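You operate a simulated robot arm through the tools that you are given. There is no shell and no other tool. Be economical: measure what you need, move in short steps, check, and stop when the job is done.

Carry out the task below with a simulated robot arm. There is one attempt and no reset: what you move stays moved.

TASK
Push the cloth drawer shut.
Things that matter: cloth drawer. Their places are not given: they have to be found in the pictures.

It is judged by the outcome, as a careful person would: the job done as asked, and still so three seconds after it is handed in. It fails if anything else is knocked over, pushed out of place, dropped, spilled or broken.

THE ROBOT
A 7-joint arm with a two-finger parallel gripper, fixed in place. Base frame: the origin is at the foot of the arm, x ahead of it, y to its left, z up; the work surface is at about z = 0.761. Lengths are in m, angles in rad, forces in N, time in s.
With the tool pointing down near the work surface it reaches from about 0.3 to 0.7 m from the base axis. Its first joint turns from -1.152 to 1.152 rad. Payload 1.57 kg.
Tool frame: the origin (TCP) lies between the finger pads and is the grasp point; the fingertips stand 0.03 m ahead of it; z points along the fingers, y is the line along which they close. The gripper opens to 0.11 m. The fingers are 0.024 m wide and 0.012 m thick; the gripper's body (0.048 by 0.112 m) begins 0.078 m behind the TCP.
Orientation is told as [roll, pitch, yaw] about the base's x, y, z axes, in that order, counted from this pose: with the fingers straight down and closing along the base's y, the tool's x points along the base's -x, its y along +y and its z along -z.

THE INTERFACE
- The arm moves only by the tool play_rows. Its argument "motion" is a list of rows, each a list of 7 numbers: the shift along the base's x, y, z in m, then the turn, a rotation vector about the base's x, y, z in rad, then the finger opening in m, from 0 to 0.11. In form: [[dx, dy, dz, wx, wy, wz, grip], ...]. A call has 1 to 20 rows; each row is the pose to reach, as a shift and turn from the pose commanded when the call began. A row lasts 0.2 s, in which the tool goes at most 0.05 m and 0.15 rad; a call with a longer step from one row to the next is refused whole, and so is a gripper value outside its range. A pose out of reach is approached as far as the arm can. The call stops where the force on the tool passes 40 N (or 10 N more than at its start, if that is more) or the arm is blocked; 0.2 s more then pass. The fingers move at their own pace (about 0.108 m/s each) and stop on an object; they squeeze with about 23 N. The grip force told is the motor's: it shows also when the fingers shut on nothing. Time passes only in rows, and 0.2 s behind the last, so rows that repeat a pose let the fingers close. It gives the time, the measured TCP pose, the force on the tool (base axes), the opening and the grip force at its end, in the units of the frame above (readings bear some noise), and new pictures: "pictures" is both (left out), scene, wrist or none.
- Cameras (640 x 400 px; columns grow to the right, rows downward): "scene" is fixed at [0.1603, -0.3928, 1.3921]; the picture's right is [0.80, -0.60, 0.00], its down [-0.41, -0.54, -0.74] and it looks along [0.44, 0.59, -0.68] (base axes); focal length 330 px, centre (320, 200). "wrist" rides on the gripper at [-0.036, 0, -0.08] in the tool frame; the picture's right is [0.00, -1.00, 0.00], its down [0.97, 0.00, -0.24] and it looks along [0.24, 0.00, 0.97] (tool axes); focal length 218 px, centre (320, 200).
- measure_at(camera, pixels): for up to 12 pixels [column, row] of the newest picture of that camera ("zoom" is the newest enlarged one), the place [x, y, z] in the base frame of the surface seen there, good to about 0.003 m. No time passes.
- zoom(camera, box): a new picture of the part [left, top, right, bottom] of that camera's present view, enlarged. No time passes.
- close_job(): hands the job in; it is judged then, once.

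Work in short steps. Measure before you move; look again where a grasp or a placing could have gone wrong, and mend it. You have 60 turns and 120 pictures in all, the two below and enlarged ones among them. Open the gripper and draw the arm clear of the work before you hand the job in, unless the task says otherwise; then end with one line.

The tools are called after "Request:" by a JSON object that holds its "name" and its "arguments". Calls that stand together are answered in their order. play_rows: Moves the arm, as the interface text tells. Its arguments: {"type":"object","properties":{"motion":{"type":"array","items":{"type":"array","items":{"type":"number"}}},"pictures":{"type":"string","enum":["both","scene","wrist","none"]}},"required":["motion"]} The other tools are called the same way: measure_at (camera, pixels) gives the place of the surface under pixels of a picture; zoom (camera, box) takes an enlarged picture of a part of a camera's view; close_job () hands the job in.

At the start:

```text
time_s: 0.0
eef_pos: [0.3598, -0.1424, 1.1039]
ee_rot: [0.001, 0.001, 0.0]
force: [-0.4, 0.2, 0.3]
gripper_width: 0.1097
grasp_force: 0.0
```

scene: 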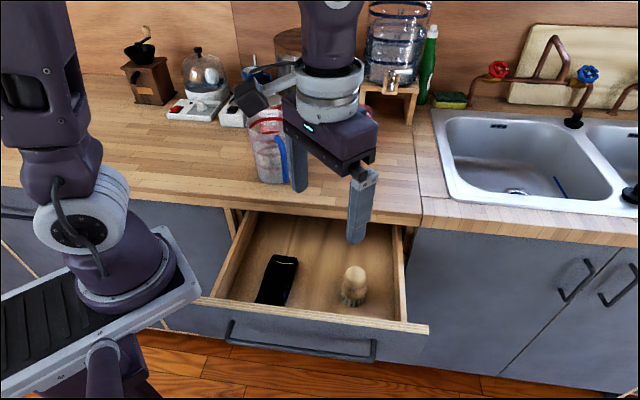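
wrist: 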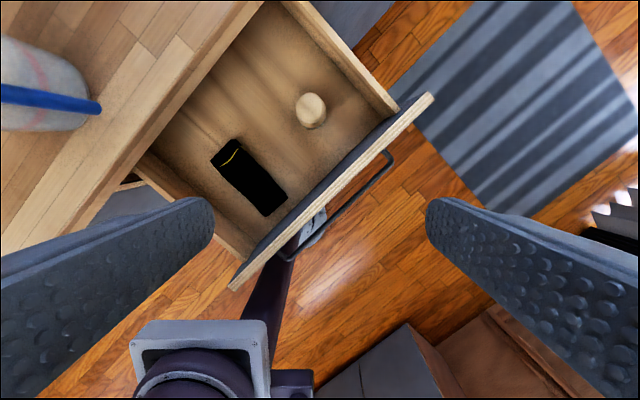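

The scene shows an open drawer (front panel from about (195,300) to (428,328)), holding a phone and a brush. I measure the front panel, the handle and the counter edge.

Request:
{"name": "measure_at", "arguments": {"camera": "scene", "pixels": [[200, 302], [310, 318], [426, 329], [230, 325], [300, 350], [374, 350], [250, 208], [415, 222], [300, 328], [275, 275], [352, 275], [402, 300]]}}

Request:
{"name": "measure_at", "arguments": {"camera": "wrist", "pixels": [[430, 97], [235, 285], [335, 185], [345, 210], [390, 158], [312, 110], [130, 180], [270, 10]]}}

Request:
{"name": "zoom", "arguments": {"camera": "scene", "box": [180, 180, 460, 380]}}

```text
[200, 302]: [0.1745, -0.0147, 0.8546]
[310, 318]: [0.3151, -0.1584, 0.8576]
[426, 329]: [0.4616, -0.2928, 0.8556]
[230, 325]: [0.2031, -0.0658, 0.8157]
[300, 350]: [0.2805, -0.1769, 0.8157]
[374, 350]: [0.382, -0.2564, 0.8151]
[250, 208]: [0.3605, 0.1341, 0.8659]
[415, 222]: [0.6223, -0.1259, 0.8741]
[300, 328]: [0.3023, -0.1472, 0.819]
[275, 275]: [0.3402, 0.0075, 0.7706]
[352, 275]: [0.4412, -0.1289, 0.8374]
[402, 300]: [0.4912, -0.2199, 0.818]
```

```text
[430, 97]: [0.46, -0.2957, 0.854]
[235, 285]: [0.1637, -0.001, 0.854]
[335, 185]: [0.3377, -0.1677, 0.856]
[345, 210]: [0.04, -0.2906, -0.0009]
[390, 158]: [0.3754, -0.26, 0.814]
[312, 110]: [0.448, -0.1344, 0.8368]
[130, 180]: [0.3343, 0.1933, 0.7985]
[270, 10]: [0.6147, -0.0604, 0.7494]
```

```text
2.00 times, centred on (320, 280) of scene
```

zoom: 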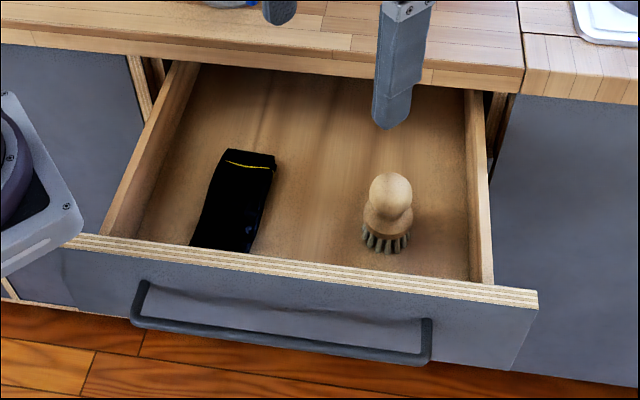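

I need the countertop height, its overhang and the cabinet face before choosing how to push.

Request:
{"name": "measure_at", "arguments": {"camera": "scene", "pixels": [[300, 200], [398, 215], [330, 204], [330, 213], [180, 220], [440, 260], [440, 320], [270, 175], [232, 213], [418, 240], [120, 195], [255, 340]]}}

Request:
{"name": "measure_at", "arguments": {"camera": "zoom", "pixels": [[136, 318], [145, 284], [428, 325], [425, 360], [280, 345], [280, 320], [520, 340], [560, 200], [280, 350], [70, 260], [75, 300]]}}

```text
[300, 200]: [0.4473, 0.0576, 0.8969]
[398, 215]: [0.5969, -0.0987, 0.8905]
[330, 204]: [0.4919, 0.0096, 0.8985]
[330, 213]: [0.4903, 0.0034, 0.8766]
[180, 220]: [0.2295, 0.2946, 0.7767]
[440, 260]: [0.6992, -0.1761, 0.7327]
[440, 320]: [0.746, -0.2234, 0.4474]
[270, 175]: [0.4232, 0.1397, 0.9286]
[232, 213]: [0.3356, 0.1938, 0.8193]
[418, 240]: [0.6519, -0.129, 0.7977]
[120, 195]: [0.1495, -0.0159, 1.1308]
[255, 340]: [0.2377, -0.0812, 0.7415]
```

```text
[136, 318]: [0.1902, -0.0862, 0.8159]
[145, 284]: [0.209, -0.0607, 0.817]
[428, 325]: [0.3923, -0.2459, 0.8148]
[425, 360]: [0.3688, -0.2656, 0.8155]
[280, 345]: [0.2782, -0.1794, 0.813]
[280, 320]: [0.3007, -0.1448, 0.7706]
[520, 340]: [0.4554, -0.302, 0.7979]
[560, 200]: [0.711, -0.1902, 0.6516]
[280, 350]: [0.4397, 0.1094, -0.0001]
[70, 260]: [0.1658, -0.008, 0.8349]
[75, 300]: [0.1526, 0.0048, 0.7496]
```

The panel face is at x+y≈0.16 and the handle bar's outer side at x+y≈0.10, z≈0.815, centred near (0.28,-0.18). The cabinet face is at x+y≈0.52, so about 0.25 m of travel is needed along (0.71,0.71). I'll push the handle bar from outside, with the fingers set along it. First I turn and move out in front of the drawer, staying high.

Request:
{"name": "play_rows", "arguments": {"motion": [[-0.02, -0.014, 0, 0, 0, 0.13, 0.05], [-0.04, -0.028, 0, 0, 0, 0.26, 0.05], [-0.06, -0.043, 0, 0, 0, 0.39, 0.05], [-0.08, -0.057, 0, 0, 0, 0.52, 0.05], [-0.1, -0.071, 0, 0, 0, 0.65, 0.05], [-0.12, -0.085, 0, 0, 0, 0.785, 0.05], [-0.12, -0.085, 0, 0, 0, 0.785, 0.05]]}}

```text
time_s: 1.6
eef_pos: [0.2387, -0.2271, 1.104]
ee_rot: [0.0, 0.0, 0.785]
force: [-0.3, 1.1, -0.5]
gripper_width: 0.0503
grasp_force: 0.1
```

scene: 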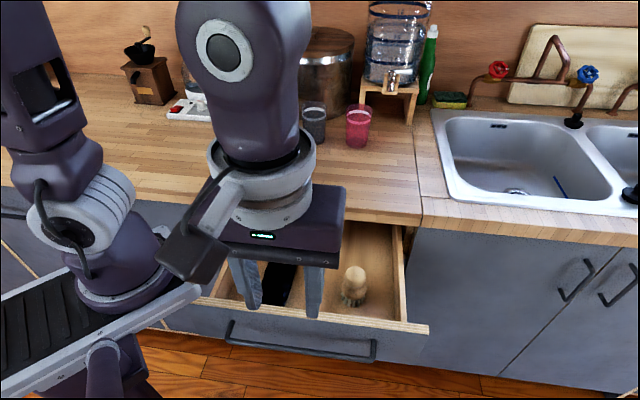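
wrist: 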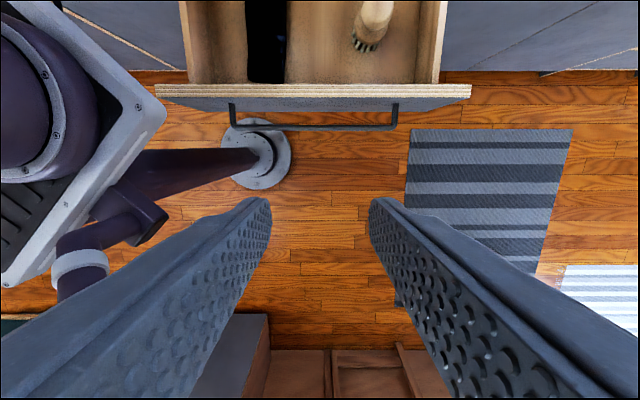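

The view is aligned: the handle (row 127) is ahead of the fingers and centred. I tilt the fingertips slightly toward the drawer, so the gripper body stays back from the counter, and lower to handle height.

Request:
{"name": "play_rows", "arguments": {"motion": [[0, 0, -0.03, 0.06, -0.06, 0, 0.05], [0, 0, -0.07, 0.12, -0.12, 0, 0.05], [0, 0, -0.11, 0.177, -0.177, 0, 0.05], [0, 0, -0.15, 0.177, -0.177, 0, 0.05], [0, 0, -0.19, 0.177, -0.177, 0, 0.05], [0, 0, -0.23, 0.177, -0.177, 0, 0.05], [0, 0, -0.26, 0.177, -0.177, 0, 0.05], [0, 0, -0.28, 0.177, -0.177, 0, 0.05], [0, 0, -0.28, 0.177, -0.177, 0, 0.05]]}}

```text
time_s: 3.6
eef_pos: [0.2424, -0.2321, 0.8254]
ee_rot: [0.007, -0.25, 0.785]
force: [-0.4, -0.2, -0.1]
gripper_width: 0.0499
grasp_force: 0.1
out of reach, approached as far as the arm can: row 8, 9
```

scene: 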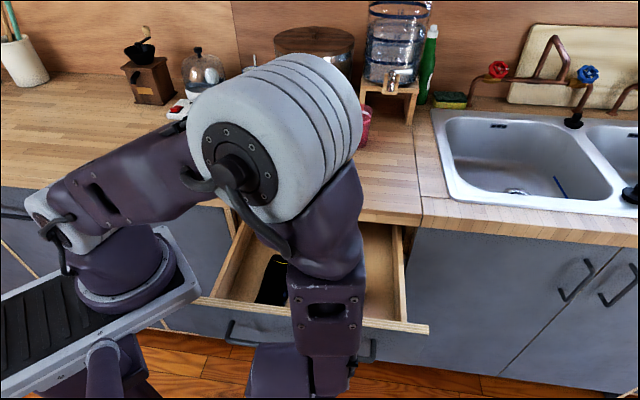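
wrist: 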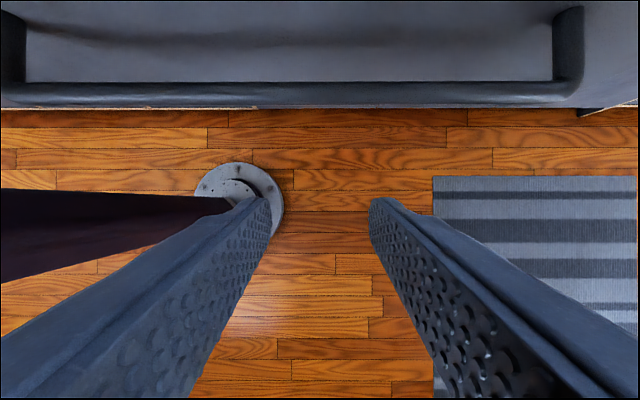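

The fingertips are at handle height just outside the bar. I advance along (0.71,0.71) slowly.

Request:
{"name": "play_rows", "arguments": {"motion": [[0.01, 0.01, 0, 0, 0, 0, 0.05], [0.02, 0.02, 0, 0, 0, 0, 0.05], [0.028, 0.028, 0, 0, 0, 0, 0.05], [0.034, 0.034, 0, 0, 0, 0, 0.05], [0.04, 0.04, 0, 0, 0, 0, 0.05], [0.046, 0.046, 0, 0, 0, 0, 0.05], [0.052, 0.052, 0, 0, 0, 0, 0.05], [0.058, 0.058, 0, 0, 0, 0, 0.05], [0.064, 0.064, 0, 0, 0, 0, 0.05], [0.07, 0.07, 0, 0, 0, 0, 0.05]]}}

```text
time_s: 5.8
eef_pos: [0.3151, -0.1607, 0.8261]
ee_rot: [0.001, -0.249, 0.785]
force: [-0.8, -0.8, 0.4]
gripper_width: 0.0503
grasp_force: 0.1
```

scene: 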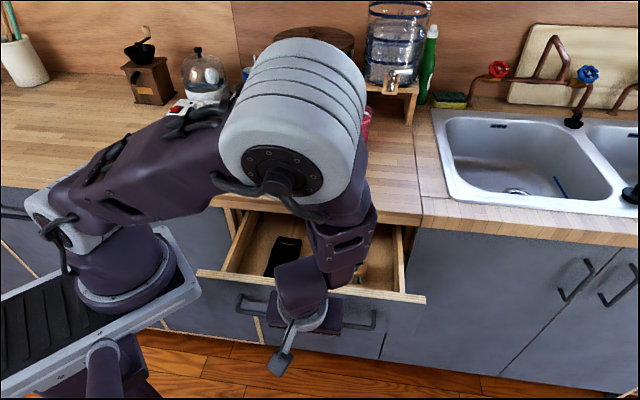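
wrist: 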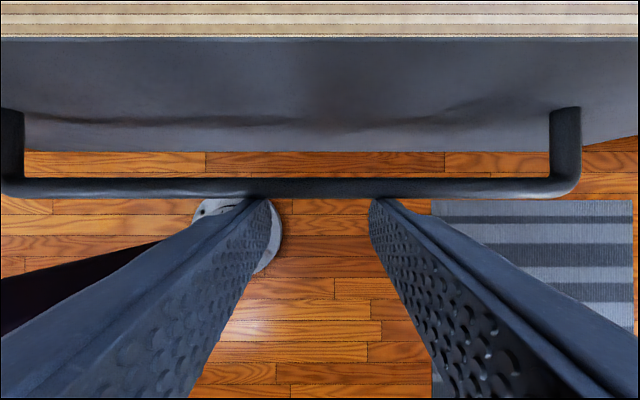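

The bar rests against both fingertips and the drawer is moving in with little force. I continue.

Request:
{"name": "play_rows", "arguments": {"motion": [[0.007, 0.007, 0, 0, 0, 0, 0.05], [0.014, 0.014, 0, 0, 0, 0, 0.05], [0.021, 0.021, 0, 0, 0, 0, 0.05], [0.028, 0.028, 0, 0, 0, 0, 0.05], [0.035, 0.035, 0, 0, 0, 0, 0.05], [0.042, 0.042, 0, 0, 0, 0, 0.05], [0.049, 0.049, 0, 0, 0, 0, 0.05], [0.056, 0.056, 0, 0, 0, 0, 0.05], [0.063, 0.063, 0, 0, 0, 0, 0.05], [0.07, 0.07, 0, 0, 0, 0, 0.05], [0.077, 0.077, 0, 0, 0, 0, 0.05], [0.084, 0.084, 0, 0, 0, 0, 0.05], [0.09, 0.09, 0, 0, 0, 0, 0.05]]}}

Request:
{"name": "measure_at", "arguments": {"camera": "wrist", "pixels": [[100, 20], [550, 20], [320, 188], [320, 70]]}}

```text
time_s: 8.6
eef_pos: [0.405, -0.0711, 0.8266]
ee_rot: [-0.001, -0.252, 0.787]
force: [-1.4, -1.4, 0.0]
gripper_width: 0.0499
grasp_force: 0.3
```

scene: 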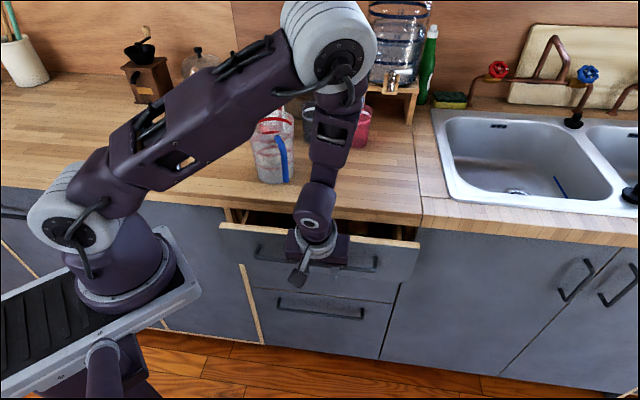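
wrist: 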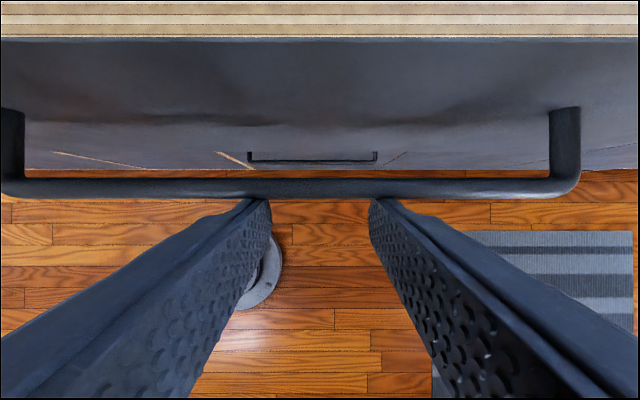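

```text
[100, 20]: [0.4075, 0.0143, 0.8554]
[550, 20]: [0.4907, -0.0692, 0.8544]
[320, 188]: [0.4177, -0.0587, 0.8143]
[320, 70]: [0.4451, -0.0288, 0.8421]
```

Panel face is at x+y≈0.416, so about 0.05 more on each axis is needed. I push on in small steps until it stops.

Request:
{"name": "play_rows", "arguments": {"motion": [[0.006, 0.006, 0, 0, 0, 0, 0.05], [0.012, 0.012, 0, 0, 0, 0, 0.05], [0.018, 0.018, 0, 0, 0, 0, 0.05], [0.024, 0.024, 0, 0, 0, 0, 0.05], [0.03, 0.03, 0, 0, 0, 0, 0.05], [0.036, 0.036, 0, 0, 0, 0, 0.05], [0.041, 0.041, 0, 0, 0, 0, 0.05], [0.045, 0.045, 0, 0, 0, 0, 0.05], [0.049, 0.049, 0, 0, 0, 0, 0.05], [0.053, 0.053, 0, 0, 0, 0, 0.05], [0.057, 0.057, 0, 0, 0, 0, 0.05]]}}

```text
time_s: 11.2
eef_pos: [0.4573, -0.0172, 0.8238]
ee_rot: [0.005, -0.241, 0.781]
force: [-2.9, -4.0, -0.5]
gripper_width: 0.0493
grasp_force: 0.0
stopped in row 11: the force on the tool passed its limit (the readings are from after the stop); the commanded pose is now the measured one
```

scene: 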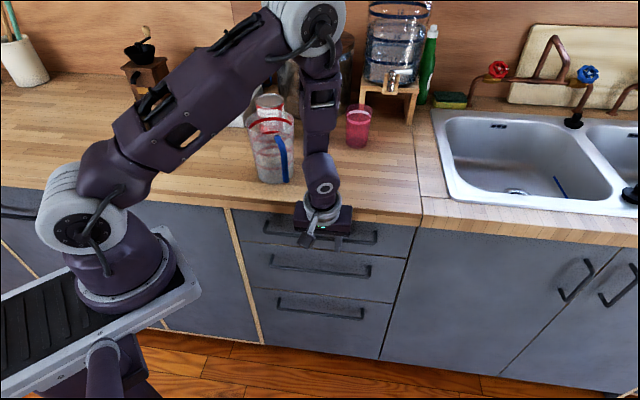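
wrist: 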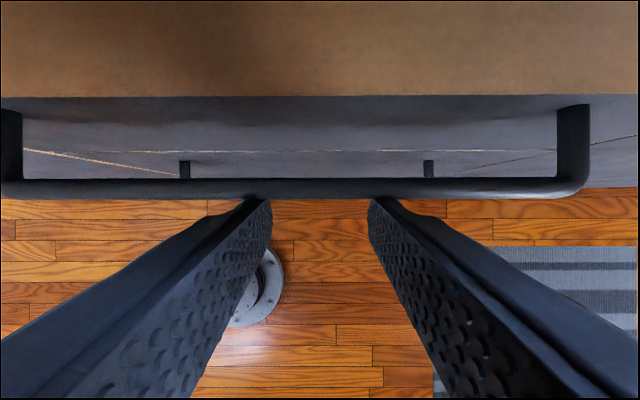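

The push stopped against the end stop, and the drawer front looks flush with its neighbours (row 225–250). I back straight out.

Request:
{"name": "play_rows", "arguments": {"motion": [[-0.01, -0.01, 0, 0, 0, 0, 0.05], [-0.03, -0.03, 0, 0, 0, 0, 0.05], [-0.05, -0.05, 0, 0, 0, 0, 0.05], [-0.08, -0.08, 0, 0, 0, 0, 0.05], [-0.11, -0.11, 0.0, 0, 0, 0, 0.05], [-0.14, -0.14, 0.0, 0, 0, 0, 0.05], [-0.14, -0.14, 0.04, 0, 0, 0, 0.08], [-0.14, -0.14, 0.08, 0, 0, 0, 0.11], [-0.14, -0.14, 0.12, 0, 0, 0, 0.11]]}}

Request:
{"name": "zoom", "arguments": {"camera": "scene", "box": [180, 160, 460, 360]}}

```text
time_s: 13.2
eef_pos: [0.3165, -0.1565, 0.9458]
ee_rot: [0.004, -0.244, 0.782]
force: [0.2, 0.2, 0.0]
gripper_width: 0.1101
grasp_force: 0.1
```

scene: 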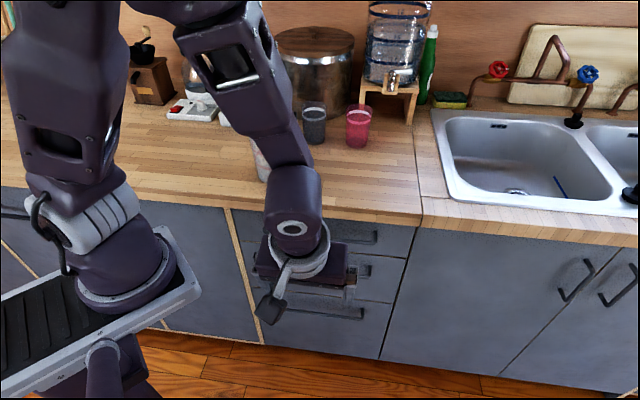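
wrist: 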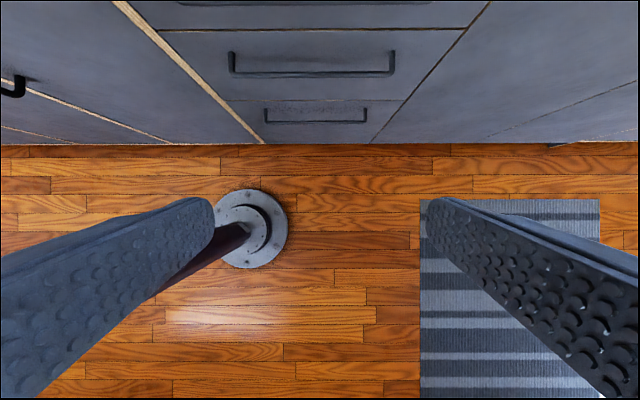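

```text
2.00 times, centred on (320, 260) of scene
```

zoom: 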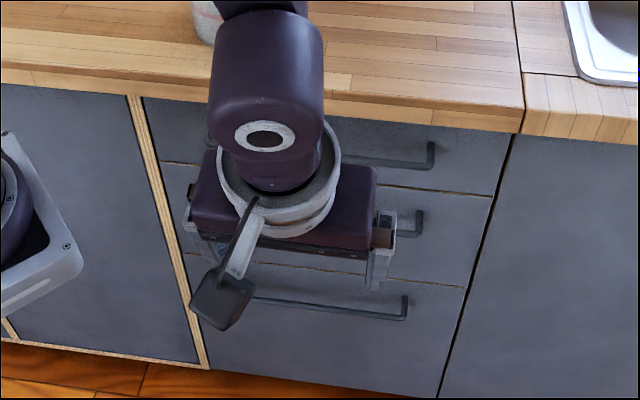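

The drawer looks flush. I check its face against the drawer below and the neighbouring door.

Request:
{"name": "measure_at", "arguments": {"camera": "zoom", "pixels": [[470, 150], [470, 180], [460, 230], [170, 130], [170, 150], [540, 200], [370, 135]]}}

```text
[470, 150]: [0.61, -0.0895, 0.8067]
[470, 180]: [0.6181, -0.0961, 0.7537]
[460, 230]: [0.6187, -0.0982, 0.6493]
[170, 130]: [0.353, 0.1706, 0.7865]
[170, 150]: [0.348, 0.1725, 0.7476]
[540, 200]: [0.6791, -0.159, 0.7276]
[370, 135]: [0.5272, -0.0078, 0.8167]
```

The faces agree at x+y≈0.521 for the top drawer, the lower drawer and the door, so it is fully shut. The arm is clear and the gripper open.

Request:
{"name": "close_job", "arguments": {}}

```text
The job is handed in.
```

The cloth drawer is pushed fully shut: its front measures flush with the drawer below and the door beside it. Nothing on the counter looks disturbed, and the arm is drawn clear with the gripper open.
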